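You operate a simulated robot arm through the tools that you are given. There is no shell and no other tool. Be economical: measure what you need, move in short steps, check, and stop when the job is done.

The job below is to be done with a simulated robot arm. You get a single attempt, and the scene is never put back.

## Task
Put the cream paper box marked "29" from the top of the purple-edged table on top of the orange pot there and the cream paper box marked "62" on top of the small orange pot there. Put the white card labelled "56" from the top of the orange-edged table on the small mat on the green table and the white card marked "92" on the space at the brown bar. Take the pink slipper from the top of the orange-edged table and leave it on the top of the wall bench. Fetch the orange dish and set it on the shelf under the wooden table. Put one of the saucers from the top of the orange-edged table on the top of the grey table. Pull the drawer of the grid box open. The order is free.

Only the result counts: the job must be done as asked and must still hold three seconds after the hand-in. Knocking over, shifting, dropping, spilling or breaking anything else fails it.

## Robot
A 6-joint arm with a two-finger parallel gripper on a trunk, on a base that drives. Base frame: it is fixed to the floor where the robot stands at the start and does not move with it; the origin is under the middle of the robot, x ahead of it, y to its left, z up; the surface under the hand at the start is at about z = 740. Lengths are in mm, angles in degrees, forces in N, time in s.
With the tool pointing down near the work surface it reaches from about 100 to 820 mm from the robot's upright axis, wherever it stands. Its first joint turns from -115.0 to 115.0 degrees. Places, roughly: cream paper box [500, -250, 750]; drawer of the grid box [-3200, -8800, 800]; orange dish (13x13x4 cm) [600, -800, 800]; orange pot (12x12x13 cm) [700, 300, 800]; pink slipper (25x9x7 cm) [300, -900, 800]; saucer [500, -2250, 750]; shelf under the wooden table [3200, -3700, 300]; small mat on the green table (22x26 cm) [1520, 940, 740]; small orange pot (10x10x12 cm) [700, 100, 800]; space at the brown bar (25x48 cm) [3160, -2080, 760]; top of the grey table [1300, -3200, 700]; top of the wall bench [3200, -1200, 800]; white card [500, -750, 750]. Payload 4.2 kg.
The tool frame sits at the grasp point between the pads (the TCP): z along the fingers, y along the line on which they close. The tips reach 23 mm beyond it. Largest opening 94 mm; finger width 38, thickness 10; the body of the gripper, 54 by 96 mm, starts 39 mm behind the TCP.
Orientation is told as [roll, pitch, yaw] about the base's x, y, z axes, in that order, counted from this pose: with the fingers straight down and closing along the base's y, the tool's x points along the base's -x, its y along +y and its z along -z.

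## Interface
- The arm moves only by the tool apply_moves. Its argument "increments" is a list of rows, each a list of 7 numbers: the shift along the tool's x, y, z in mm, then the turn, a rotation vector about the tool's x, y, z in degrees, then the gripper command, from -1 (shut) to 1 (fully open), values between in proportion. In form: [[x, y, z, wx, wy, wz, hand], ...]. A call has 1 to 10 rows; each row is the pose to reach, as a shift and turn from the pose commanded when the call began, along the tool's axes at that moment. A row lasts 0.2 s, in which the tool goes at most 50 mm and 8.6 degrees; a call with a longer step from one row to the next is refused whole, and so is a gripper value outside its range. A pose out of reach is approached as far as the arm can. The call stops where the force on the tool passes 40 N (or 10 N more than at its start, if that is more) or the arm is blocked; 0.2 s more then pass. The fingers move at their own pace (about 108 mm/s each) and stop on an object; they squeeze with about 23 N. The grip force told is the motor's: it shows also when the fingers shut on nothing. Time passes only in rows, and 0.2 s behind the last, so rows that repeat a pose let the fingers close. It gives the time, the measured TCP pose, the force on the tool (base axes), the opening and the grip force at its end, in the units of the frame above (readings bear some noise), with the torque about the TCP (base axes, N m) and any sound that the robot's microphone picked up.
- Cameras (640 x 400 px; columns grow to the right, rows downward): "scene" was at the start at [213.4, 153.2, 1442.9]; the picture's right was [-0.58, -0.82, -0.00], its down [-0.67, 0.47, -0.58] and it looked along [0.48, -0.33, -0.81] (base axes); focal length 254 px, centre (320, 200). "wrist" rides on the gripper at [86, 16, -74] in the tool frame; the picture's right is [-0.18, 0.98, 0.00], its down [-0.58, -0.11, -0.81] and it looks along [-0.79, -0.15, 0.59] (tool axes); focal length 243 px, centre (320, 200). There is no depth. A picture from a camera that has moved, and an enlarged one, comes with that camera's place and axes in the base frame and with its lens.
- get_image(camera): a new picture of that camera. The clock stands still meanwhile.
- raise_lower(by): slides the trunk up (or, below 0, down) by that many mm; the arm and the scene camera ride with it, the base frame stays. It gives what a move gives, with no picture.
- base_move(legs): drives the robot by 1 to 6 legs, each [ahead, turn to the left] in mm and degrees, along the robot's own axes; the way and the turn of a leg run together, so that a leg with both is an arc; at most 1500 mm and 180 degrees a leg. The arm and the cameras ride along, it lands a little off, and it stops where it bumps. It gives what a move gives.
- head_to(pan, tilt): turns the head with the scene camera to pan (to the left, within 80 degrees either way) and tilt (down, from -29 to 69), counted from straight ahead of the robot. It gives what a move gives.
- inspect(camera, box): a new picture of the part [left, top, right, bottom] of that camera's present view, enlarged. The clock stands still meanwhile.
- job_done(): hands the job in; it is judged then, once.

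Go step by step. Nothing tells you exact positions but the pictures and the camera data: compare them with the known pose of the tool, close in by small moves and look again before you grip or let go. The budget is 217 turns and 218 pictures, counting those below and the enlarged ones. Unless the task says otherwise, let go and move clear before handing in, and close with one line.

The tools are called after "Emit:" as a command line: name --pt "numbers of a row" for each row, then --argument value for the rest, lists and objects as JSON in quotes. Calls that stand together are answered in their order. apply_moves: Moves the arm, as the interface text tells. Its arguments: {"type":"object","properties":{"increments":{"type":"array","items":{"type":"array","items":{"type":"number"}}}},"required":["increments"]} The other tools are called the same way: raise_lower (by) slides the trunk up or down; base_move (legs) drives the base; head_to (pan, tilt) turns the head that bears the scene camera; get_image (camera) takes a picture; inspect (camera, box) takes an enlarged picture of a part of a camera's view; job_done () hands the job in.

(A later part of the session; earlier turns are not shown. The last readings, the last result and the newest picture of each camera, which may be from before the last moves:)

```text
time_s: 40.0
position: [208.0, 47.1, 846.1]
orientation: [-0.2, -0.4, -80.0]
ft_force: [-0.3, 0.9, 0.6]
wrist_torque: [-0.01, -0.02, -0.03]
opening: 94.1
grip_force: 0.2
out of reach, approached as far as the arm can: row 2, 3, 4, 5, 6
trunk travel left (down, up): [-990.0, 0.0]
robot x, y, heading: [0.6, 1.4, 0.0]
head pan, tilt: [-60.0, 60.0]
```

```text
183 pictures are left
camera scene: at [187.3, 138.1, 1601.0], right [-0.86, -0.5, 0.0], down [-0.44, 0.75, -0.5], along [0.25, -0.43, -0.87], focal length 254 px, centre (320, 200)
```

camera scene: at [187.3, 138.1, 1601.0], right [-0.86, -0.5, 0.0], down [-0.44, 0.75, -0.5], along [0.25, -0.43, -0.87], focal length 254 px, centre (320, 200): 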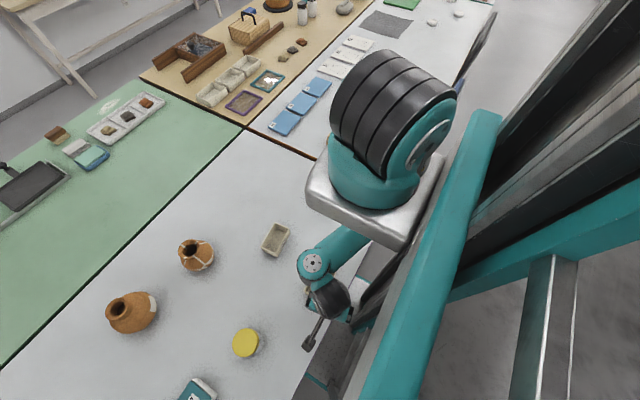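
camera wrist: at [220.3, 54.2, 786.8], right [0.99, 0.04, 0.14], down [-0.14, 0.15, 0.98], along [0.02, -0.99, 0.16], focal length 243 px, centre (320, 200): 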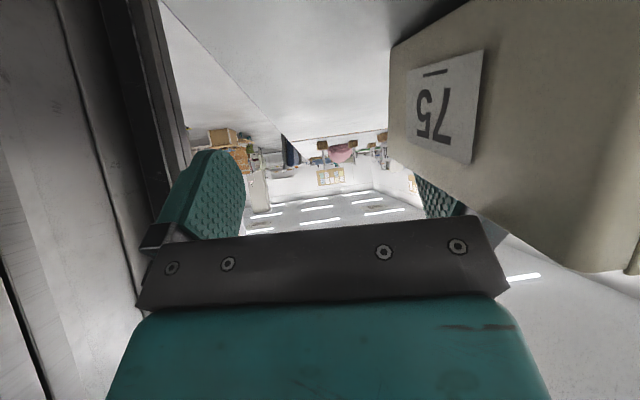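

Now I believe joint 1 is near −115° with the arm thrown through to the back side; I'll command a straight pass back through the axis toward the earlier good pose.

Emit:
apply_moves --pt "-37 6 -20 0 0 0 1" --pt "-74 13 -40 0 0 0 1" --pt "-110 19 -60 0 0 0 1" --pt "-147 26 -80 0 0 0 1" --pt "-184 33 -95 0 0 0 1" --pt "-220 40 -110 0 0 0 1" --pt "-257 46 -120 0 0 0 1" --pt "-294 52 -130 0 0 0 1" --pt "-330 59 -140 0 0 0 1" --pt "-366 66 -150 0 0 0 1"

Emit:
get_image --camera "scene"

```text
time_s: 42.2
position: [272.0, -169.9, 959.0]
orientation: [0.5, 0.1, -82.6]
ft_force: [3.2, -0.1, -0.7]
wrist_torque: [-0.06, 0.22, 0.07]
opening: 94.0
grip_force: 0.0
out of reach, approached as far as the arm can: row 1, 2, 3, 4, 5, 6, 7, 8, 9, 10
trunk travel left (down, up): [-990.0, 0.0]
robot x, y, heading: [1.3, 1.9, 0.3]
head pan, tilt: [-60.0, 60.0]
```

```text
182 pictures are left
camera scene: at [187.5, 138.4, 1601.0], right [-0.86, -0.5, 0.0], down [-0.44, 0.75, -0.5], along [0.25, -0.43, -0.87], focal length 254 px, centre (320, 200)
```

scene: 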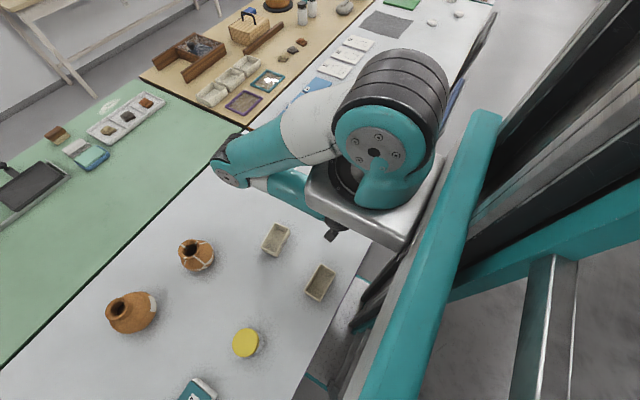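

Now the upper arm points forward with the elbow ahead. Extend forward out of the fold.

Emit:
apply_moves --pt "6 35 0 0 0 0 1" --pt "12 70 0 0 0 0 1" --pt "18 105 0 0 0 0 1" --pt "24 140 -10 0 0 0 1" --pt "30 175 -25 0 0 0 1" --pt "34 206 -40 0 0 0 1"

Emit:
get_image --camera "scene"

```text
time_s: 43.6
position: [274.4, -167.7, 959.7]
orientation: [0.4, 0.1, -80.1]
ft_force: [-0.1, -0.6, -0.1]
wrist_torque: [-0.03, 0.01, -0.02]
opening: 93.9
grip_force: 0.0
out of reach, approached as far as the arm can: row 1, 2, 3, 4, 5, 6
trunk travel left (down, up): [-990.0, 0.0]
robot x, y, heading: [-0.5, -3.9, -0.0]
head pan, tilt: [-60.0, 60.0]
```

```text
181 pictures are left
camera scene: at [187.3, 138.0, 1601.1], right [-0.86, -0.5, 0.0], down [-0.44, 0.75, -0.5], along [0.25, -0.43, -0.87], focal length 254 px, centre (320, 200)
```

scene: 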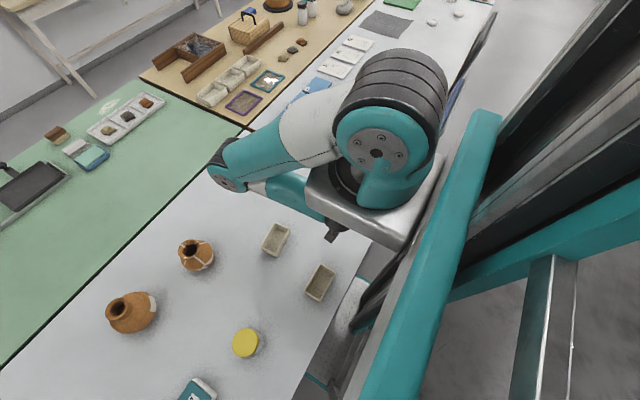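

Try heading to the earlier good pose on the −y side and up.

Emit:
apply_moves --pt "-30 10 -10 0 0 0 1" --pt "-60 22 -25 0 0 0 1" --pt "-90 34 -40 0 0 0 1" --pt "-120 46 -55 0 0 0 1" --pt "-145 60 -68 0 0 0 1" --pt "-165 90 -68 0 0 0 1" --pt "-165 130 -68 0 0 0 1"

Emit:
get_image --camera "scene"

```text
time_s: 45.2
position: [275.0, -169.1, 957.4]
orientation: [0.5, 0.1, -80.1]
ft_force: [0.3, -0.3, -1.0]
wrist_torque: [0.0, -0.01, -0.01]
opening: 94.1
grip_force: 0.1
out of reach, approached as far as the arm can: row 1, 2, 3, 4, 5, 6, 7
trunk travel left (down, up): [-990.0, 0.0]
robot x, y, heading: [-0.6, -0.5, 0.2]
head pan, tilt: [-60.0, 60.0]
```

```text
180 pictures are left
camera scene: at [187.3, 138.0, 1601.1], right [-0.86, -0.5, 0.0], down [-0.44, 0.75, -0.5], along [0.25, -0.43, -0.87], focal length 254 px, centre (320, 200)
```

scene: 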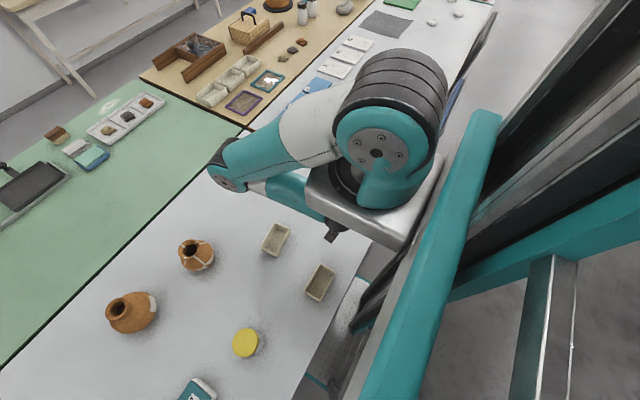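

Try straight down from here to open the elbow.

Emit:
apply_moves --pt "0 0 25 0 0 0 1" --pt "0 0 50 0 0 0 1" --pt "0 0 80 0 0 0 1" --pt "0 0 80 0 0 0 1"

Emit:
apply_moves --pt "-15 20 0 0 0 0 1" --pt "-30 40 0 0 0 0 1" --pt "-30 80 0 0 0 0 1" --pt "-30 120 0 0 0 0 1" --pt "-30 160 0 0 0 0 1"

Emit:
get_image --camera "scene"

```text
time_s: 46.2
position: [237.8, -174.7, 918.7]
orientation: [0.6, 0.2, -80.1]
ft_force: [-0.7, 0.9, 0.0]
wrist_torque: [-0.01, -0.05, 0.04]
opening: 93.9
grip_force: 0.2
out of reach, approached as far as the arm can: row 1, 2, 3, 4
trunk travel left (down, up): [-990.0, 0.0]
robot x, y, heading: [0.1, -3.0, 0.3]
head pan, tilt: [-60.0, 60.0]
```

```text
time_s: 47.4
position: [274.2, -168.5, 958.5]
orientation: [0.5, 0.1, -80.1]
ft_force: [-0.5, -0.2, 0.5]
wrist_torque: [-0.03, 0.0, -0.05]
opening: 94.1
grip_force: 0.0
out of reach, approached as far as the arm can: row 1, 2, 3, 4, 5
trunk travel left (down, up): [-990.0, 0.0]
robot x, y, heading: [2.7, -3.3, 0.4]
head pan, tilt: [-60.0, 60.0]
```

```text
179 pictures are left
camera scene: at [187.3, 138.0, 1601.1], right [-0.86, -0.5, 0.0], down [-0.44, 0.75, -0.5], along [0.25, -0.43, -0.87], focal length 254 px, centre (320, 200)
```

scene: 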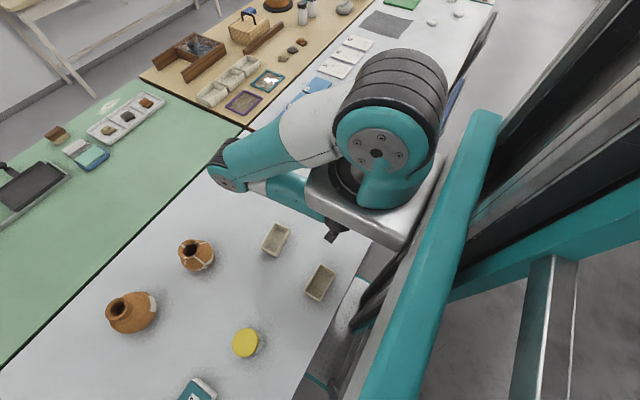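

I'll allow a tool tilt (fingers forward) while moving out, to relieve the wrist.

Emit:
apply_moves --pt "0 0 0 -8 0 0 1" --pt "0 0 0 -16 0 0 1" --pt "0 0 0 -24 0 0 1" --pt "0 0 0 -32 0 0 1" --pt "0 40 0 -40 0 0 1" --pt "0 80 0 -40 0 0 1"

Emit:
get_image --camera "scene"

```text
time_s: 48.8
position: [366.2, -150.9, 951.1]
orientation: [40.1, 0.1, -80.3]
ft_force: [0.3, 0.9, -0.1]
wrist_torque: [-0.03, 0.01, -0.04]
opening: 94.0
grip_force: 0.1
out of reach, approached as far as the arm can: row 4, 5, 6
trunk travel left (down, up): [-990.0, 0.0]
robot x, y, heading: [0.3, 2.5, -0.0]
head pan, tilt: [-60.0, 60.0]
```

```text
178 pictures are left
camera scene: at [187.4, 138.4, 1601.0], right [-0.86, -0.5, 0.0], down [-0.43, 0.75, -0.5], along [0.25, -0.43, -0.87], focal length 254 px, centre (320, 200)
```

scene: 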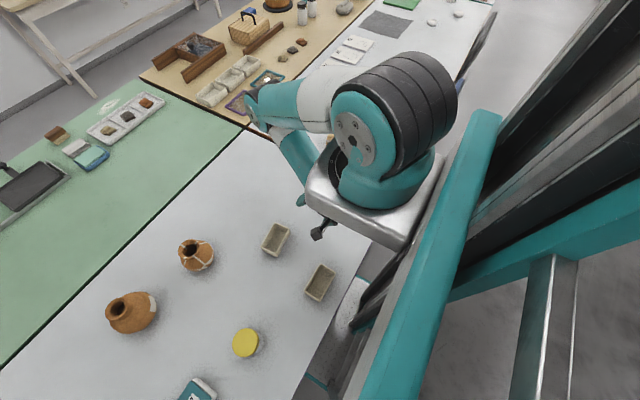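

That freed it. Continue outward and up.

Emit:
apply_moves --pt "-4 25 8 0 0 0 1" --pt "-8 50 16 0 0 0 1" --pt "-12 75 24 0 0 0 1" --pt "-16 100 32 0 0 0 1" --pt "-20 125 40 0 0 0 1" --pt "-25 151 48 0 0 0 1"

Emit:
get_image --camera "scene"

```text
time_s: 50.2
position: [514.1, -151.9, 1011.3]
orientation: [40.4, 0.1, -80.2]
ft_force: [-0.9, 0.3, 0.9]
wrist_torque: [0.01, -0.02, -0.01]
opening: 93.9
grip_force: 0.1
trunk travel left (down, up): [-990.0, 0.0]
robot x, y, heading: [3.7, 1.5, 0.2]
head pan, tilt: [-60.0, 60.0]
```

```text
177 pictures are left
camera scene: at [187.2, 137.8, 1601.1], right [-0.86, -0.5, 0.0], down [-0.43, 0.75, -0.5], along [0.25, -0.43, -0.87], focal length 254 px, centre (320, 200)
```

scene: 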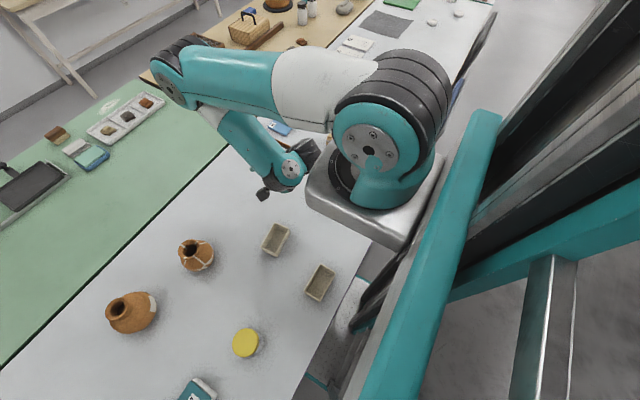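

The arm is back in a normal elbow-up posture. Straighten the tool to vertical, yaw −90.

Emit:
apply_moves --pt "0 0 -5 8 0 0 1" --pt "0 0 -10 16 0 0 1" --pt "0 0 -15 24 0 0 1" --pt "0 0 -20 32 0 0 1" --pt "0 0 -25 40.3 0 0 1"

Emit:
apply_moves --pt "0 0 0 0 0 5 1" --pt "0 0 0 0 0 9.8 1"

Emit:
get_image --camera "wrist"

Emit:
get_image --camera "scene"

```text
time_s: 51.4
position: [307.3, -164.4, 963.2]
orientation: [4.7, -0.3, -79.3]
ft_force: [0.6, -0.5, 0.7]
wrist_torque: [0.0, 0.04, -0.04]
opening: 94.1
grip_force: 0.1
out of reach, approached as far as the arm can: row 1, 2, 3, 4, 5
trunk travel left (down, up): [-990.0, 0.0]
robot x, y, heading: [-1.6, -1.7, -0.0]
head pan, tilt: [-60.0, 60.0]
```

```text
time_s: 52.0
position: [299.1, -172.7, 963.0]
orientation: [5.0, 0.4, -89.2]
ft_force: [0.0, -0.3, 0.3]
wrist_torque: [-0.01, -0.02, -0.01]
opening: 93.6
grip_force: 0.0
out of reach, approached as far as the arm can: row 1, 2
trunk travel left (down, up): [-990.0, 0.0]
robot x, y, heading: [-2.1, -0.9, 0.3]
head pan, tilt: [-60.0, 60.0]
```

```text
176 pictures are left
camera wrist: at [305.3, -86.9, 1040.5], right [0.98, -0.17, 0.09], down [-0.17, -0.59, 0.79], along [-0.08, -0.79, -0.61], focal length 243 px, centre (320, 200)
```

wrist: 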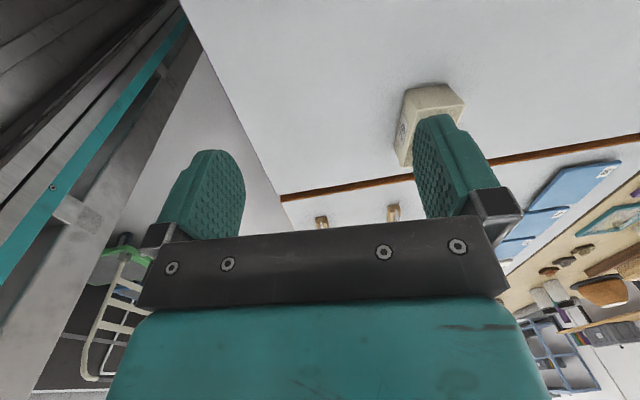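

```text
175 pictures are left
camera scene: at [187.3, 138.2, 1601.1], right [-0.86, -0.5, 0.0], down [-0.44, 0.75, -0.5], along [0.25, -0.43, -0.87], focal length 254 px, centre (320, 200)
```

scene: 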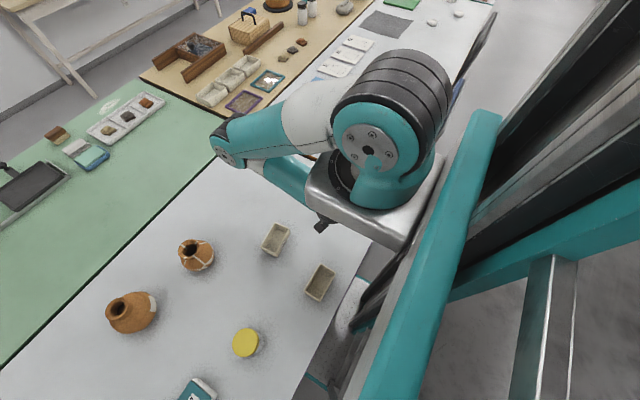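

Vertical isn't reachable in this wrist posture: the wrist joints are in a flipped branch. I'll extend with the fingers tilted forward, then flip the wrist in the open air (tool up, then over the right side to down).

Emit:
apply_moves --pt "0 0 0 -8 0 0 1" --pt "0 0 0 -16 0 0 1" --pt "0 10 0 -24 0 0 1" --pt "0 40 -5 -32 0 0 1" --pt "0 75 -15 -40 0 0 1" --pt "0 110 -30 -48 0 0 1" --pt "0 150 -50 -56 0 0 1" --pt "0 190 -70 -64 0 0 1" --pt "0 225 -90 -72 0 0 1" --pt "0 260 -110 -80 0 0 1"

Emit:
get_image --camera "scene"

```text
time_s: 54.2
position: [633.8, -163.0, 1092.1]
orientation: [84.2, 0.5, -89.3]
ft_force: [0.5, -0.2, -0.4]
wrist_torque: [0.01, 0.0, 0.0]
opening: 94.1
grip_force: 0.0
out of reach, approached as far as the arm can: row 4, 5, 6, 7, 8, 9, 10
trunk travel left (down, up): [-990.0, 0.0]
robot x, y, heading: [-5.0, 2.5, 0.2]
head pan, tilt: [-60.0, 60.0]
```

```text
174 pictures are left
camera scene: at [187.2, 137.9, 1601.1], right [-0.86, -0.5, 0.0], down [-0.44, 0.75, -0.5], along [0.25, -0.43, -0.87], focal length 254 px, centre (320, 200)
```

scene: 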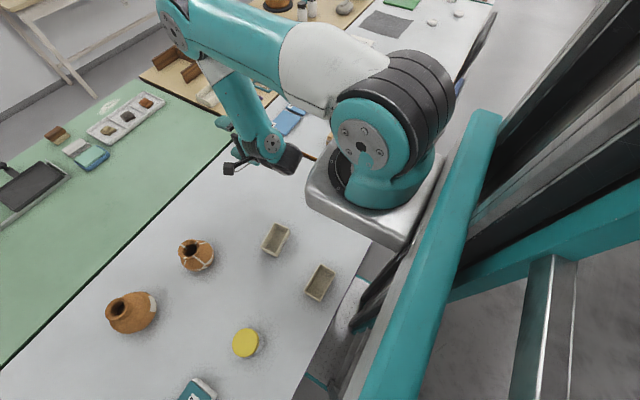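

The tool now points forward. Continue pitching to upward while rising.

Emit:
apply_moves --pt "0 15 0 -8 0 0 1" --pt "0 30 0 -16 0 0 1" --pt "0 50 -5 -24 0 0 1" --pt "0 70 -10 -32 0 0 1" --pt "0 90 -20 -40 0 0 1" --pt "0 110 -30 -48 0 0 1" --pt "0 125 -40 -56 0 0 1" --pt "0 140 -50 -64 0 0 1" --pt "0 150 -60 -72 0 0 1" --pt "0 158 -74 -80 0 0 1"

Emit:
get_image --camera "scene"

```text
time_s: 56.4
position: [871.3, -207.3, 1299.9]
orientation: [160.7, 0.7, -89.1]
ft_force: [0.2, -0.2, 0.3]
wrist_torque: [-0.07, 0.0, 0.03]
opening: 94.0
grip_force: 0.0
out of reach, approached as far as the arm can: row 1, 2, 3, 4, 5, 6, 7, 8, 9, 10
trunk travel left (down, up): [-990.0, 0.0]
robot x, y, heading: [0.3, 0.1, 0.6]
head pan, tilt: [-60.0, 60.0]
```

```text
173 pictures are left
camera scene: at [187.7, 137.7, 1601.1], right [-0.86, -0.5, 0.0], down [-0.44, 0.75, -0.5], along [0.25, -0.43, -0.87], focal length 254 px, centre (320, 200)
```

scene: 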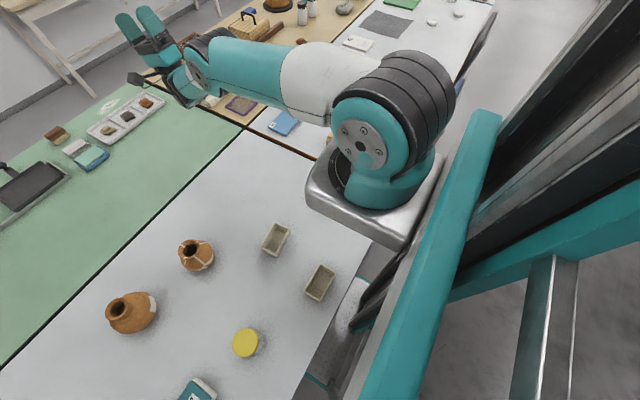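

The arm stretched with the tool up, showing a wrist-bend limit. I'll rotate the tool back over the front to downward while staying far out, where the wrist should straighten.

Emit:
apply_moves --pt "0 -3 -15 7 0 0 1" --pt "0 -6 -30 14 0 0 1" --pt "0 -9 -45 21 0 0 1" --pt "0 -12 -60 28 0 0 1" --pt "0 -15 -75 35 0 0 1" --pt "0 -18 -90 42 0 0 1" --pt "0 -21 -105 49 0 0 1" --pt "0 -24 -120 56 0 0 1" --pt "0 -27 -135 63 0 0 1" --pt "0 -31 -148 70 0 0 1"

Emit:
get_image --camera "scene"

```text
time_s: 58.6
position: [801.7, -185.2, 1167.6]
orientation: [92.4, -1.5, -89.3]
ft_force: [-0.1, 1.3, 1.0]
wrist_torque: [-0.02, 0.03, -0.05]
opening: 93.9
grip_force: 0.2
out of reach, approached as far as the arm can: row 1, 8, 9, 10
trunk travel left (down, up): [-990.0, 0.0]
robot x, y, heading: [-2.3, -3.6, 0.5]
head pan, tilt: [-60.0, 60.0]
```

```text
172 pictures are left
camera scene: at [187.3, 138.9, 1601.0], right [-0.86, -0.5, 0.0], down [-0.44, 0.75, -0.5], along [0.25, -0.43, -0.87], focal length 254 px, centre (320, 200)
```

scene: 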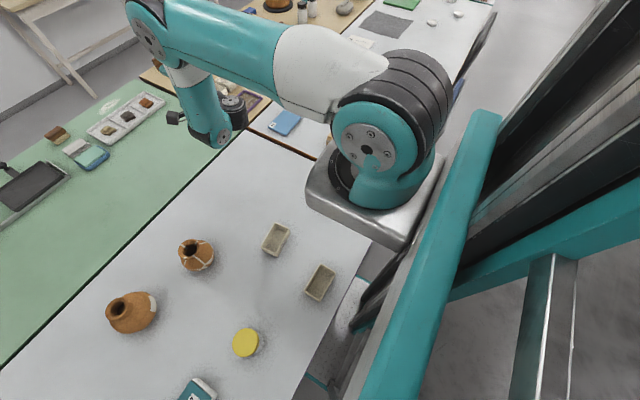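

Zoom on the wrist to understand its joints.

Emit:
inspect --camera "scene" --box '[110, 0, 310, 160]'

Emit:
get_image --camera "wrist"

```text
2.50 times, centred on (210, 80) of scene
camera zoom: at [187.3, 138.9, 1601.0], right [-0.86, -0.5, 0.0], down [-0.44, 0.75, -0.5], along [0.25, -0.43, -0.87], focal length 634 px, centre (595, 500)
```

zoom: 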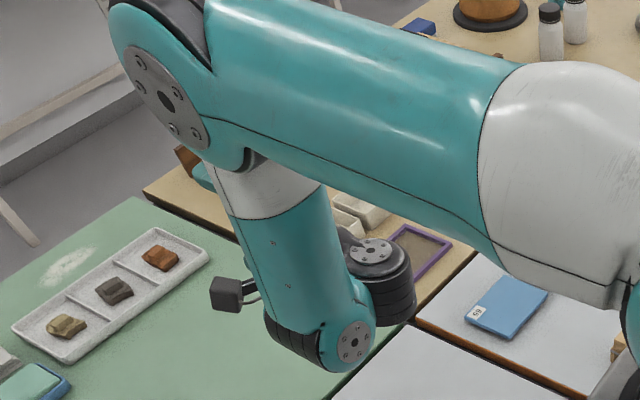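

```text
170 pictures are left
camera wrist: at [724.6, -99.4, 1180.0], right [-0.04, -0.16, 0.99], down [-0.79, -0.59, -0.13], along [0.61, -0.79, -0.1], focal length 243 px, centre (320, 200)
```

wrist: 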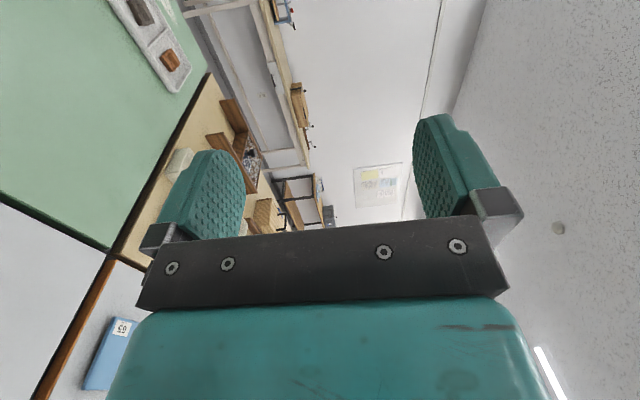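

Test small in-place rotations to find which joint is blocking.

Emit:
apply_moves --pt "0 0 0 8 0 0 1" --pt "0 0 0 16 0 0 1" --pt "0 0 0 16 0 0 1"

Emit:
apply_moves --pt "0 0 0 0 0 -8 1" --pt "0 0 0 0 0 -16 1" --pt "0 0 0 0 0 -24 1" --pt "0 0 0 0 0 -24 1"

Emit:
apply_moves --pt "0 -30 0 0 0 0 1" --pt "0 -60 0 0 0 0 1" --pt "0 -60 0 0 0 0 1"

```text
time_s: 59.4
position: [722.8, -172.3, 1156.9]
orientation: [75.3, -0.9, -88.7]
ft_force: [0.4, 0.2, 0.0]
wrist_torque: [0.03, 0.01, 0.02]
opening: 93.7
grip_force: 0.0
out of reach, approached as far as the arm can: row 1, 2, 3
trunk travel left (down, up): [-990.0, 0.0]
robot x, y, heading: [4.0, -5.6, 0.3]
head pan, tilt: [-60.0, 60.0]
```

```text
time_s: 60.4
position: [720.8, -169.5, 1157.3]
orientation: [73.6, -22.7, -82.4]
ft_force: [-0.3, 0.2, 0.1]
wrist_torque: [-0.01, 0.02, -0.04]
opening: 94.1
grip_force: 0.0
out of reach, approached as far as the arm can: row 3, 4
trunk travel left (down, up): [-990.0, 0.0]
robot x, y, heading: [1.6, 0.6, 0.4]
head pan, tilt: [-60.0, 60.0]
```

```text
time_s: 61.2
position: [707.2, -193.9, 1104.7]
orientation: [73.4, -22.7, -82.4]
ft_force: [-0.1, 0.5, 0.8]
wrist_torque: [0.02, -0.02, 0.04]
opening: 94.3
grip_force: 0.1
trunk travel left (down, up): [-990.0, 0.0]
robot x, y, heading: [0.5, -0.5, 0.3]
head pan, tilt: [-60.0, 60.0]
```

The wrist's pitch joint is at its limit in a flipped branch. Plan: extend with the tool slightly up, then swing the tool over the right side (−y) to the back, then down. First undo the spin and extend.

Emit:
apply_moves --pt "0 0 0 0 0 8 1" --pt "0 0 0 0 0 16 1" --pt "0 0 0 0 0 23 1"

Emit:
apply_moves --pt "0 22 23 -7 0 0 1" --pt "0 44 46 -14 0 0 1" --pt "0 66 69 -21 0 0 1" --pt "0 88 92 -28 0 0 1" --pt "0 110 115 -35 0 0 1" --pt "0 132 139 -42 0 0 1" --pt "0 154 163 -48 0 0 1"

Emit:
get_image --camera "scene"

```text
time_s: 62.0
position: [709.0, -193.7, 1102.8]
orientation: [74.6, -0.3, -89.0]
ft_force: [0.5, -0.1, -1.0]
wrist_torque: [0.02, -0.02, 0.02]
opening: 93.9
grip_force: 0.1
trunk travel left (down, up): [-990.0, 0.0]
robot x, y, heading: [2.8, 2.4, 0.3]
head pan, tilt: [-60.0, 60.0]
```

```text
time_s: 63.6
position: [889.0, -190.6, 1223.2]
orientation: [122.9, -0.3, -88.9]
ft_force: [-0.2, -0.1, 0.2]
wrist_torque: [0.03, 0.02, 0.02]
opening: 93.9
grip_force: 0.1
out of reach, approached as far as the arm can: row 7
trunk travel left (down, up): [-990.0, 0.0]
robot x, y, heading: [0.5, 0.6, 0.3]
head pan, tilt: [-60.0, 60.0]
```

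```text
169 pictures are left
camera scene: at [187.5, 137.9, 1601.1], right [-0.86, -0.5, 0.0], down [-0.44, 0.75, -0.5], along [0.25, -0.43, -0.87], focal length 254 px, centre (320, 200)
```

scene: 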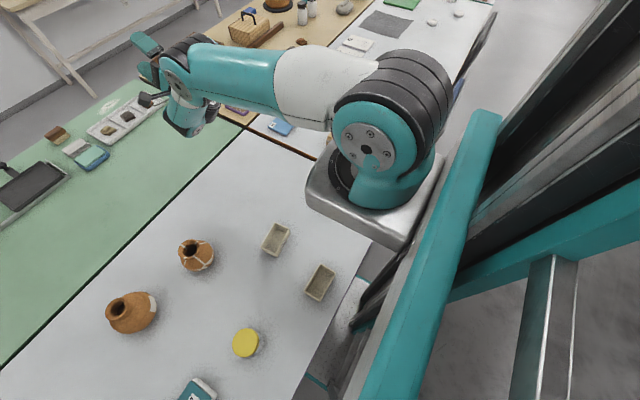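

Now swing the tool toward −y about the wrist.

Emit:
apply_moves --pt "-28 0 -2 0 -8 0 1" --pt "-55 0 -8 0 -16 0 1" --pt "-81 0 -17 0 -24 0 1" --pt "-106 0 -30 0 -32 0 1" --pt "-129 0 -47 0 -40 0 1" --pt "-149 0 -66 0 -48 0 1" --pt "-166 0 -88 0 -56 0 1" --pt "-180 0 -112 0 -64 0 1" --pt "-190 0 -138 0 -72 0 1" --pt "-197 0 -165 0 -80 0 1"

Emit:
get_image --camera "scene"

```text
time_s: 65.8
position: [769.1, -397.5, 1129.8]
orientation: [96.8, 32.1, -166.9]
ft_force: [0.6, 0.1, 0.7]
wrist_torque: [0.03, 0.01, 0.03]
opening: 94.0
grip_force: 0.0
out of reach, approached as far as the arm can: row 5, 6, 7, 8, 9, 10
trunk travel left (down, up): [-990.0, 0.0]
robot x, y, heading: [-1.1, 2.7, 0.2]
head pan, tilt: [-60.0, 60.0]
```

```text
168 pictures are left
camera scene: at [187.3, 138.0, 1601.1], right [-0.86, -0.5, 0.0], down [-0.44, 0.75, -0.5], along [0.25, -0.43, -0.87], focal length 254 px, centre (320, 200)
```

scene: 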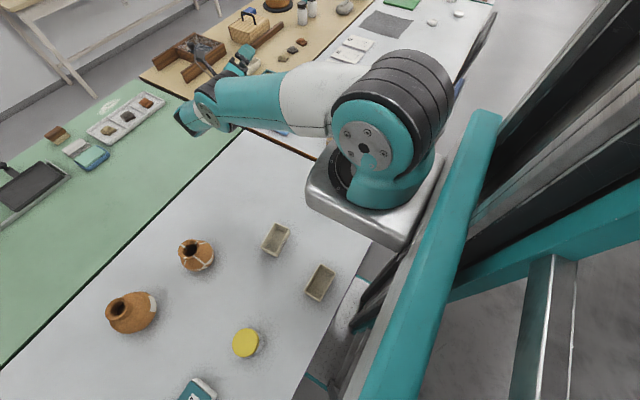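

Continue swinging past sideways toward the back.

Emit:
apply_moves --pt "-28 0 -2 0 -8 0 1" --pt "-55 0 -8 0 -16 0 1" --pt "-81 0 -17 0 -24 0 1" --pt "-106 0 -30 0 -32 0 1" --pt "-129 0 -47 0 -40 0 1" --pt "-149 0 -66 0 -48 0 1" --pt "-166 0 -88 0 -56 0 1" --pt "-180 0 -112 0 -64 0 1" --pt "-190 0 -138 0 -72 0 1" --pt "-197 0 -165 0 -80 0 1"

Emit:
get_image --camera "scene"

```text
time_s: 68.0
position: [571.8, -305.2, 1009.8]
orientation: [59.1, 3.1, 113.2]
ft_force: [0.0, 0.2, -0.3]
wrist_torque: [0.01, -0.03, -0.02]
opening: 94.2
grip_force: 0.0
out of reach, approached as far as the arm can: row 1, 2, 3, 4, 5, 6, 7, 8, 9, 10
trunk travel left (down, up): [-990.0, 0.0]
robot x, y, heading: [-1.2, 3.3, 0.3]
head pan, tilt: [-60.0, 60.0]
```

```text
167 pictures are left
camera scene: at [187.3, 138.0, 1601.1], right [-0.86, -0.5, 0.0], down [-0.44, 0.75, -0.5], along [0.25, -0.43, -0.87], focal length 254 px, centre (320, 200)
```

scene: 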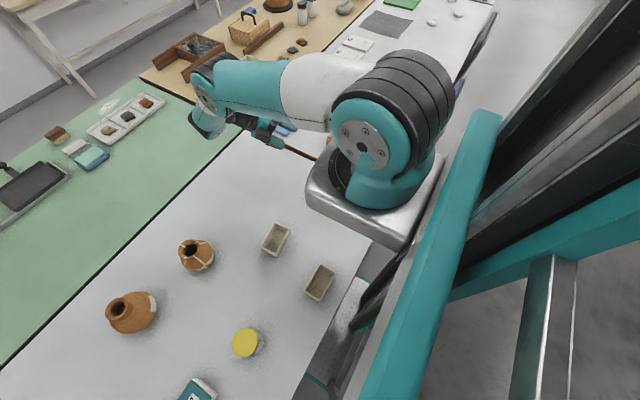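

Tool points back-down now. Pitch it down to vertical.

Emit:
apply_moves --pt "-3 -14 -7 8.4 0 0 1" --pt "-6 -28 -14 16.8 0 0 1" --pt "-9 -42 -21 25.2 0 0 1" --pt "-12 -57 -28 33.6 0 0 1" --pt "-15 -71 -35 42 0 0 1" --pt "-18 -85 -42 50.4 0 0 1" --pt "-20 -99 -49 59 0 0 1"

Emit:
get_image --camera "scene"

```text
time_s: 69.6
position: [681.3, -284.6, 991.6]
orientation: [28.3, 2.0, 112.7]
ft_force: [0.6, 0.2, -0.5]
wrist_torque: [0.0, 0.01, -0.02]
opening: 94.1
grip_force: 0.1
out of reach, approached as far as the arm can: row 1, 2, 3, 4, 5, 6, 7
trunk travel left (down, up): [-990.0, 0.0]
robot x, y, heading: [0.3, 0.2, 0.2]
head pan, tilt: [-60.0, 60.0]
```

```text
166 pictures are left
camera scene: at [187.3, 137.9, 1601.1], right [-0.86, -0.5, 0.0], down [-0.44, 0.75, -0.5], along [0.25, -0.43, -0.87], focal length 254 px, centre (320, 200)
```

scene: 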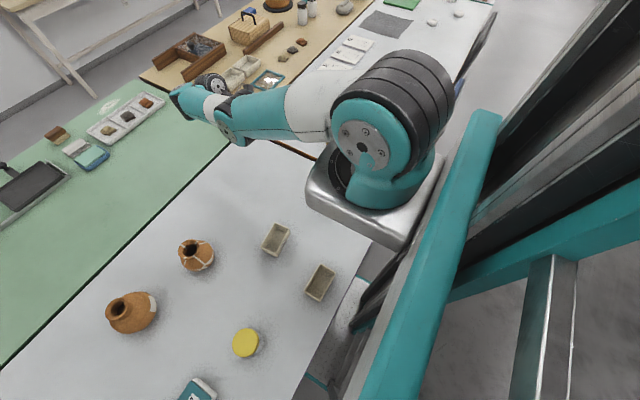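

The elbow dipped below; stretch the arm outward with the tool going vertical so it can come back elbow-up.

Emit:
apply_moves --pt "11 -31 -16 5 0 0 1" --pt "22 -62 -33 10 0 0 1" --pt "33 -93 -50 15 0 0 1" --pt "45 -123 -66 20 0 0 1" --pt "56 -154 -83 24 0 0 1" --pt "67 -185 -99 28 0 0 1" --pt "67 -185 -99 28 0 0 1"

Emit:
get_image --camera "scene"

```text
time_s: 71.2
position: [804.0, -272.1, 1140.9]
orientation: [8.0, 1.2, 114.2]
ft_force: [0.2, 0.2, -0.5]
wrist_torque: [-0.03, -0.03, 0.0]
opening: 94.0
grip_force: 0.2
out of reach, approached as far as the arm can: row 2, 3, 4, 5, 6, 7
trunk travel left (down, up): [-990.0, 0.0]
robot x, y, heading: [3.4, -0.6, -0.0]
head pan, tilt: [-60.0, 60.0]
```

```text
165 pictures are left
camera scene: at [187.6, 137.8, 1601.1], right [-0.86, -0.5, 0.0], down [-0.44, 0.75, -0.5], along [0.25, -0.43, -0.87], focal length 254 px, centre (320, 200)
```

scene: 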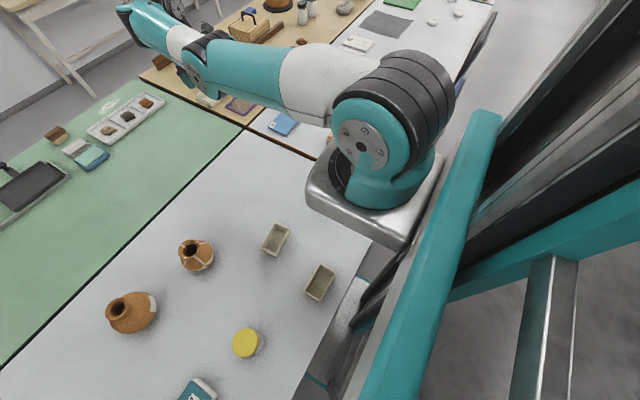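

Push further outward to fully straighten the arm.

Emit:
apply_moves --pt "16 -35 0 1 0 0 1" --pt "32 -70 0 3 0 0 1" --pt "48 -105 0 5 0 0 1" --pt "64 -140 20 8 0 0 1" --pt "80 -175 50 8 0 0 1" --pt "90 -210 85 8 0 0 1" --pt "100 -230 120 8 0 0 1" --pt "100 -230 150 8 0 0 1"

Emit:
get_image --camera "scene"

```text
refused: row 6 steps farther than a row can; nothing moved
```

```text
164 pictures are left
camera scene: at [187.6, 137.8, 1601.1], right [-0.86, -0.5, 0.0], down [-0.44, 0.75, -0.5], along [0.25, -0.43, -0.87], focal length 254 px, centre (320, 200)
```

scene: 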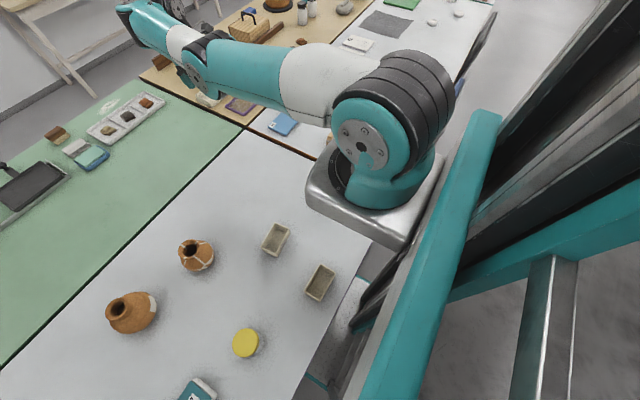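

Emit:
apply_moves --pt "16 -35 0 1 0 0 1" --pt "32 -70 0 3 0 0 1" --pt "48 -105 0 5 0 0 1" --pt "64 -135 20 8 0 0 1" --pt "75 -160 45 8 0 0 1" --pt "85 -185 80 8 0 0 1" --pt "95 -205 115 8 0 0 1" --pt "100 -215 150 8 0 0 1"

Emit:
get_image --camera "scene"

```text
time_s: 73.0
position: [822.5, -268.5, 1194.8]
orientation: [3.3, 0.9, 114.4]
ft_force: [-0.8, -0.4, 0.4]
wrist_torque: [0.01, -0.01, -0.02]
opening: 93.9
grip_force: 0.0
out of reach, approached as far as the arm can: row 1, 2, 3, 4, 5, 6, 7, 8
trunk travel left (down, up): [-990.0, 0.0]
robot x, y, heading: [2.1, 0.6, 0.0]
head pan, tilt: [-60.0, 60.0]
```

```text
163 pictures are left
camera scene: at [187.3, 137.9, 1601.1], right [-0.86, -0.5, 0.0], down [-0.44, 0.75, -0.5], along [0.25, -0.43, -0.87], focal length 254 px, centre (320, 200)
```

scene: 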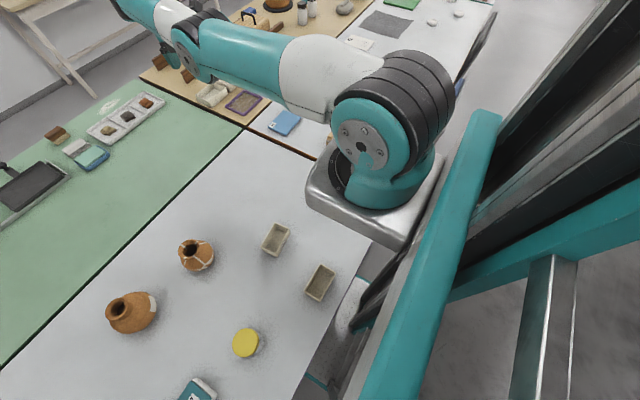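

Look closer at the arm posture.

Emit:
head_to --pan -40 --tilt 30

Emit:
get_image --camera "scene"

```text
time_s: 74.0
position: [823.0, -268.7, 1194.7]
orientation: [3.2, 0.9, 114.4]
ft_force: [0.7, -0.6, 0.3]
wrist_torque: [0.0, 0.0, -0.03]
opening: 93.8
grip_force: 0.0
trunk travel left (down, up): [-990.0, 0.0]
robot x, y, heading: [0.6, -0.8, 0.2]
head pan, tilt: [-40.0, 30.0]
```

```text
162 pictures are left
camera scene: at [223.2, 137.6, 1643.1], right [-0.64, -0.77, 0.0], down [-0.38, 0.32, -0.87], along [0.66, -0.55, -0.5], focal length 254 px, centre (320, 200)
```

scene: 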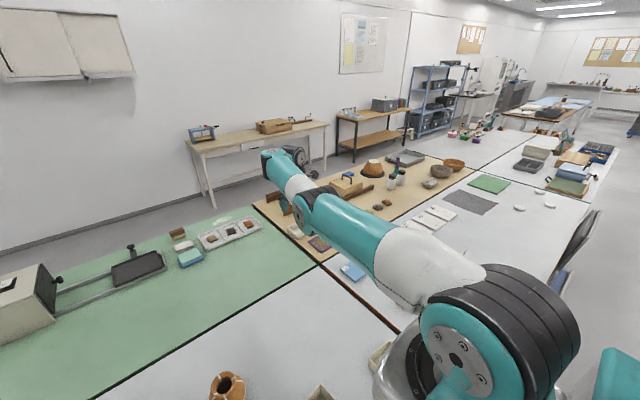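

Test each rotation's freedom here.

Emit:
apply_moves --pt "0 0 0 -8 0 0 1" --pt "0 0 0 -8 0 0 1"

Emit:
apply_moves --pt "0 0 0 0 8 0 1" --pt "0 0 0 0 8 0 1"

Emit:
apply_moves --pt "0 0 0 0 0 8 1" --pt "0 0 0 0 0 8 1"

Emit:
apply_moves --pt "0 0 0 0 0 -16 1" --pt "0 0 0 0 0 -16 1"

Emit:
apply_moves --pt "0 0 0 0 0 -8 1" --pt "0 0 0 0 0 -16 1" --pt "0 0 0 0 0 -24 1" --pt "0 0 0 0 0 -32 1" --pt "0 0 0 0 0 -40 1"

```text
time_s: 74.6
position: [804.6, -262.9, 1195.9]
orientation: [11.3, 1.0, 114.5]
ft_force: [-0.4, 1.0, 0.1]
wrist_torque: [0.0, 0.0, 0.01]
opening: 94.1
grip_force: 0.0
out of reach, approached as far as the arm can: row 1, 2
trunk travel left (down, up): [-990.0, 0.0]
robot x, y, heading: [0.1, -1.2, 0.0]
head pan, tilt: [-40.0, 30.0]
```

```text
time_s: 75.2
position: [805.7, -261.0, 1196.0]
orientation: [11.4, 8.8, 115.9]
ft_force: [0.4, -0.6, 0.3]
wrist_torque: [0.0, 0.0, 0.0]
opening: 94.0
grip_force: 0.1
trunk travel left (down, up): [-990.0, 0.0]
robot x, y, heading: [-0.3, 2.1, 0.3]
head pan, tilt: [-40.0, 30.0]
```

```text
time_s: 75.8
position: [805.8, -260.1, 1195.7]
orientation: [10.2, 10.3, 107.9]
ft_force: [-0.5, 0.5, 0.3]
wrist_torque: [-0.01, 0.02, 0.01]
opening: 94.0
grip_force: 0.0
trunk travel left (down, up): [-990.0, 0.0]
robot x, y, heading: [0.7, -1.1, 0.2]
head pan, tilt: [-40.0, 30.0]
```

```text
refused: row 1 steps farther than a row can; nothing moved
```

```text
time_s: 77.0
position: [807.5, -258.4, 1196.9]
orientation: [14.3, 1.5, 147.4]
ft_force: [-0.3, -0.8, 0.1]
wrist_torque: [0.01, 0.02, 0.02]
opening: 94.1
grip_force: 0.1
trunk travel left (down, up): [-990.0, 0.0]
robot x, y, heading: [-1.4, 1.9, 0.0]
head pan, tilt: [-40.0, 30.0]
```

Probe translational freedom around here.

Emit:
apply_moves --pt "17 -11 0 0 0 0 1" --pt "34 -22 0 0 0 0 1"

Emit:
apply_moves --pt "-17 11 0 0 0 0 1" --pt "-34 22 0 0 0 0 1"

Emit:
apply_moves --pt "0 0 -20 0 0 0 1" --pt "0 0 -40 0 0 0 1"

Emit:
apply_moves --pt "0 0 20 0 0 0 1" --pt "0 0 40 0 0 0 1"

```text
time_s: 77.6
position: [836.3, -257.5, 1192.4]
orientation: [14.3, 1.6, 147.2]
ft_force: [0.2, 0.5, 0.0]
wrist_torque: [-0.04, 0.02, 0.02]
opening: 93.9
grip_force: 0.0
out of reach, approached as far as the arm can: row 2
trunk travel left (down, up): [-990.0, 0.0]
robot x, y, heading: [-2.9, -2.3, 0.1]
head pan, tilt: [-40.0, 30.0]
```

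```text
time_s: 78.2
position: [799.3, -256.3, 1197.9]
orientation: [14.3, 1.4, 147.2]
ft_force: [-0.3, -0.6, -1.1]
wrist_torque: [0.0, -0.04, 0.01]
opening: 94.0
grip_force: 0.1
out of reach, approached as far as the arm can: row 2
trunk travel left (down, up): [-990.0, 0.0]
robot x, y, heading: [-0.5, -2.3, 0.1]
head pan, tilt: [-40.0, 30.0]
```

```text
time_s: 78.8
position: [803.6, -248.3, 1236.5]
orientation: [14.3, 1.4, 147.3]
ft_force: [0.2, -0.5, -0.7]
wrist_torque: [-0.03, 0.05, -0.02]
opening: 93.9
grip_force: 0.0
trunk travel left (down, up): [-990.0, 0.0]
robot x, y, heading: [-0.5, -0.8, 0.2]
head pan, tilt: [-40.0, 30.0]
```

```text
time_s: 79.4
position: [798.6, -255.7, 1199.3]
orientation: [14.4, 1.5, 147.2]
ft_force: [0.1, 0.1, -0.3]
wrist_torque: [0.02, -0.02, 0.02]
opening: 94.2
grip_force: 0.1
trunk travel left (down, up): [-990.0, 0.0]
robot x, y, heading: [5.4, 1.4, 0.1]
head pan, tilt: [-40.0, 30.0]
```

The arm is nearly straight here, pointing up-forward. I'll keep it stretched and lower it, then retract and see which way the elbow bends.

Emit:
apply_moves --pt "25 -16 30 2 0 0 1" --pt "50 -32 60 4 0 0 1" --pt "70 -45 95 6 0 0 1" --pt "85 -55 135 8 0 0 1" --pt "95 -62 175 10 0 0 1" --pt "101 -65 215 12 0 0 1" --pt "101 -65 260 14 0 0 1" --pt "101 -65 300 14 0 0 1"

Emit:
get_image --camera "scene"

```text
time_s: 81.2
position: [777.7, -337.7, 948.4]
orientation: [9.3, 0.9, 150.3]
ft_force: [0.3, -0.2, 0.7]
wrist_torque: [0.02, 0.03, -0.01]
opening: 94.1
grip_force: 0.1
out of reach, approached as far as the arm can: row 2, 3, 4, 5, 6, 7, 8
trunk travel left (down, up): [-990.0, 0.0]
robot x, y, heading: [-3.4, -4.7, -0.1]
head pan, tilt: [-40.0, 30.0]
```

```text
161 pictures are left
camera scene: at [223.8, 137.5, 1643.3], right [-0.64, -0.77, 0.0], down [-0.38, 0.32, -0.87], along [0.67, -0.55, -0.5], focal length 254 px, centre (320, 200)
```

scene: 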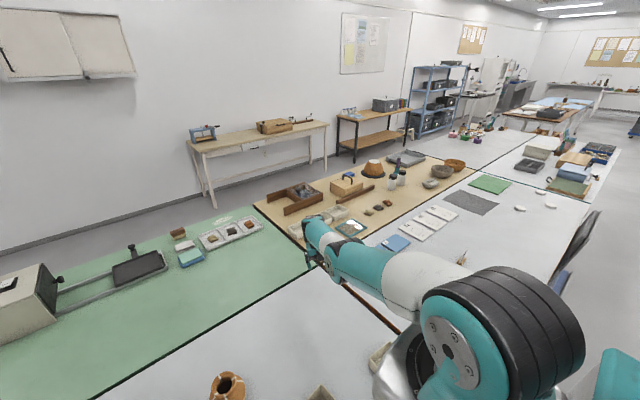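

Emit:
inspect --camera "scene" --box '[260, 190, 480, 330]'

```text
2.86 times, centred on (370, 260) of scene
camera zoom: at [223.8, 137.5, 1643.3], right [-0.64, -0.77, 0.0], down [-0.38, 0.32, -0.87], along [0.67, -0.55, -0.5], focal length 725 px, centre (177, 29)
```

zoom: 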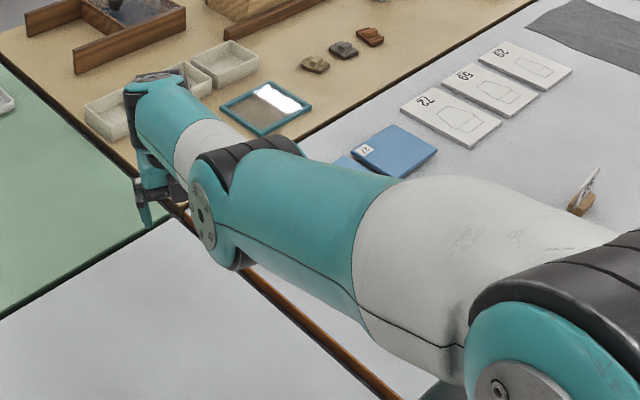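

Now retract toward the robot with the tool vertical and see the elbow.

Emit:
apply_moves --pt "-5 -5 10 3 0 0 1" --pt "-15 5 10 6 0 0 1" --pt "-40 20 10 9 0 0 1" --pt "-70 35 10 9 0 0 1" --pt "-100 50 0 9 0 0 1" --pt "-130 65 0 9 0 0 1"

Emit:
inspect --camera "scene" --box '[260, 190, 480, 330]'

```text
time_s: 82.6
position: [733.3, -417.2, 923.5]
orientation: [2.8, 0.4, 151.8]
ft_force: [0.3, 0.6, -0.9]
wrist_torque: [-0.03, -0.03, 0.0]
opening: 93.9
grip_force: 0.1
out of reach, approached as far as the arm can: row 1, 2, 3, 4, 5, 6
trunk travel left (down, up): [-990.0, 0.0]
robot x, y, heading: [-2.9, 0.3, 0.2]
head pan, tilt: [-40.0, 30.0]
```

```text
2.86 times, centred on (370, 260) of scene
camera zoom: at [223.1, 137.4, 1643.2], right [-0.64, -0.77, 0.0], down [-0.38, 0.32, -0.87], along [0.67, -0.55, -0.5], focal length 725 px, centre (177, 29)
```

zoom: 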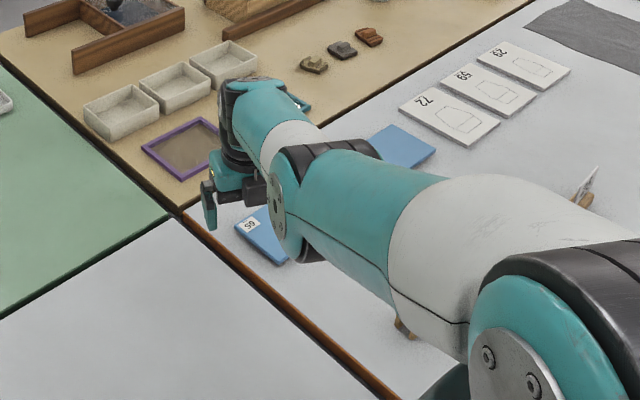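

The elbow seems stuck just past straight. Overstretch outward, then pull straight back in one motion.

Emit:
apply_moves --pt "45 0 0 2 0 0 1" --pt "90 0 0 2.8 0 0 1" --pt "130 0 0 2.8 0 0 1" --pt "130 0 0 2.8 0 0 1" --pt "82 0 0 2.8 0 0 1" --pt "34 0 0 2.8 0 0 1" --pt "-14 0 0 2.8 0 0 1" --pt "-62 0 0 2.8 0 0 1" --pt "-110 0 0 2.8 0 0 1" --pt "-150 0 0 2.8 0 0 1"

Emit:
get_image --camera "scene"

```text
time_s: 84.8
position: [698.6, -428.2, 882.9]
orientation: [0.3, 0.3, 152.1]
ft_force: [-0.8, 0.4, 0.3]
wrist_torque: [0.02, -0.02, -0.01]
opening: 93.9
grip_force: 0.1
out of reach, approached as far as the arm can: row 1, 2, 3, 4, 5, 6, 7, 8, 9, 10
trunk travel left (down, up): [-990.0, 0.0]
robot x, y, heading: [-0.2, -1.0, 0.4]
head pan, tilt: [-40.0, 30.0]
```

```text
158 pictures are left
camera scene: at [223.2, 137.5, 1643.2], right [-0.64, -0.77, 0.0], down [-0.38, 0.32, -0.87], along [0.67, -0.55, -0.5], focal length 254 px, centre (320, 200)
```

scene: 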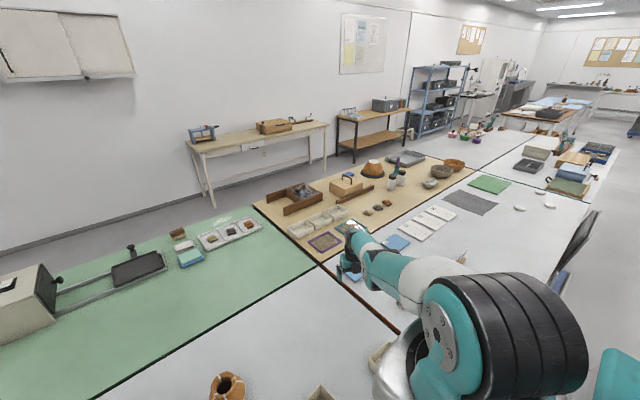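

Check how far outward it goes.

Emit:
apply_moves --pt "45 0 0 0 0 0 1" --pt "90 0 0 0 0 0 1" --pt "130 0 0 0 0 0 1" --pt "130 0 0 0 0 0 1"

Emit:
inspect --camera "scene" --box '[260, 190, 480, 330]'

```text
time_s: 85.8
position: [712.6, -440.6, 914.9]
orientation: [0.2, 0.3, 152.0]
ft_force: [0.0, 0.2, 0.9]
wrist_torque: [-0.02, 0.05, -0.01]
opening: 94.3
grip_force: 0.1
out of reach, approached as far as the arm can: row 1, 2, 3, 4
trunk travel left (down, up): [-990.0, 0.0]
robot x, y, heading: [1.1, 1.6, 0.4]
head pan, tilt: [-40.0, 30.0]
```

```text
2.86 times, centred on (370, 260) of scene
camera zoom: at [223.2, 137.5, 1643.2], right [-0.64, -0.77, 0.0], down [-0.38, 0.32, -0.87], along [0.66, -0.55, -0.5], focal length 725 px, centre (177, 29)
```

zoom: 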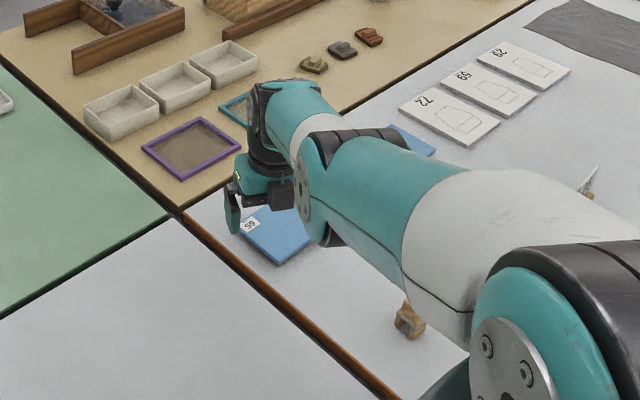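

I think the wrist-pitch joint is at a limit with the elbow slightly below the straight line. I'll tilt the fingers outward (relieves it), stretch upward, then sweep down and inward so the elbow flips upward.

Emit:
apply_moves --pt "26 0 -20 0 8 0 1" --pt "52 0 -40 0 16 0 1" --pt "78 0 -65 0 24 0 1" --pt "104 0 -95 0 32 0 1" --pt "135 0 -125 0 40 0 1" --pt "160 0 -160 0 40 0 1" --pt "170 0 -190 0 40 0 1"

Emit:
inspect --camera "scene" --box '[220, 120, 480, 330]'

```text
time_s: 87.4
position: [840.7, -521.7, 1111.6]
orientation: [2.1, 40.5, 155.1]
ft_force: [0.4, -0.2, -0.1]
wrist_torque: [-0.02, 0.04, -0.02]
opening: 94.2
grip_force: 0.1
out of reach, approached as far as the arm can: row 1, 2, 3, 4, 5, 6, 7
trunk travel left (down, up): [-990.0, 0.0]
robot x, y, heading: [-2.2, -2.1, 0.2]
head pan, tilt: [-40.0, 30.0]
```

```text
1.90 times, centred on (350, 225) of scene
camera zoom: at [223.8, 137.5, 1643.0], right [-0.64, -0.77, 0.0], down [-0.38, 0.32, -0.87], along [0.66, -0.55, -0.5], focal length 483 px, centre (263, 152)
```

zoom: 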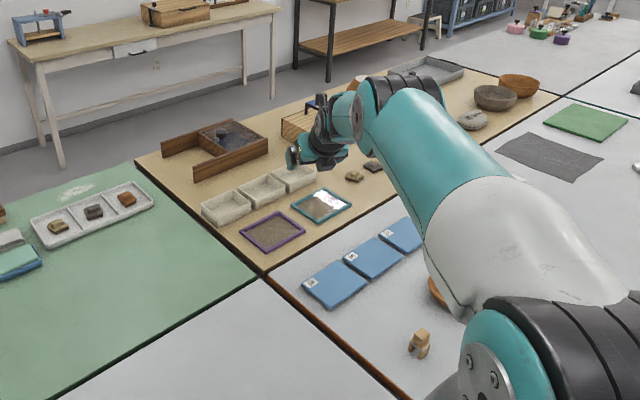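

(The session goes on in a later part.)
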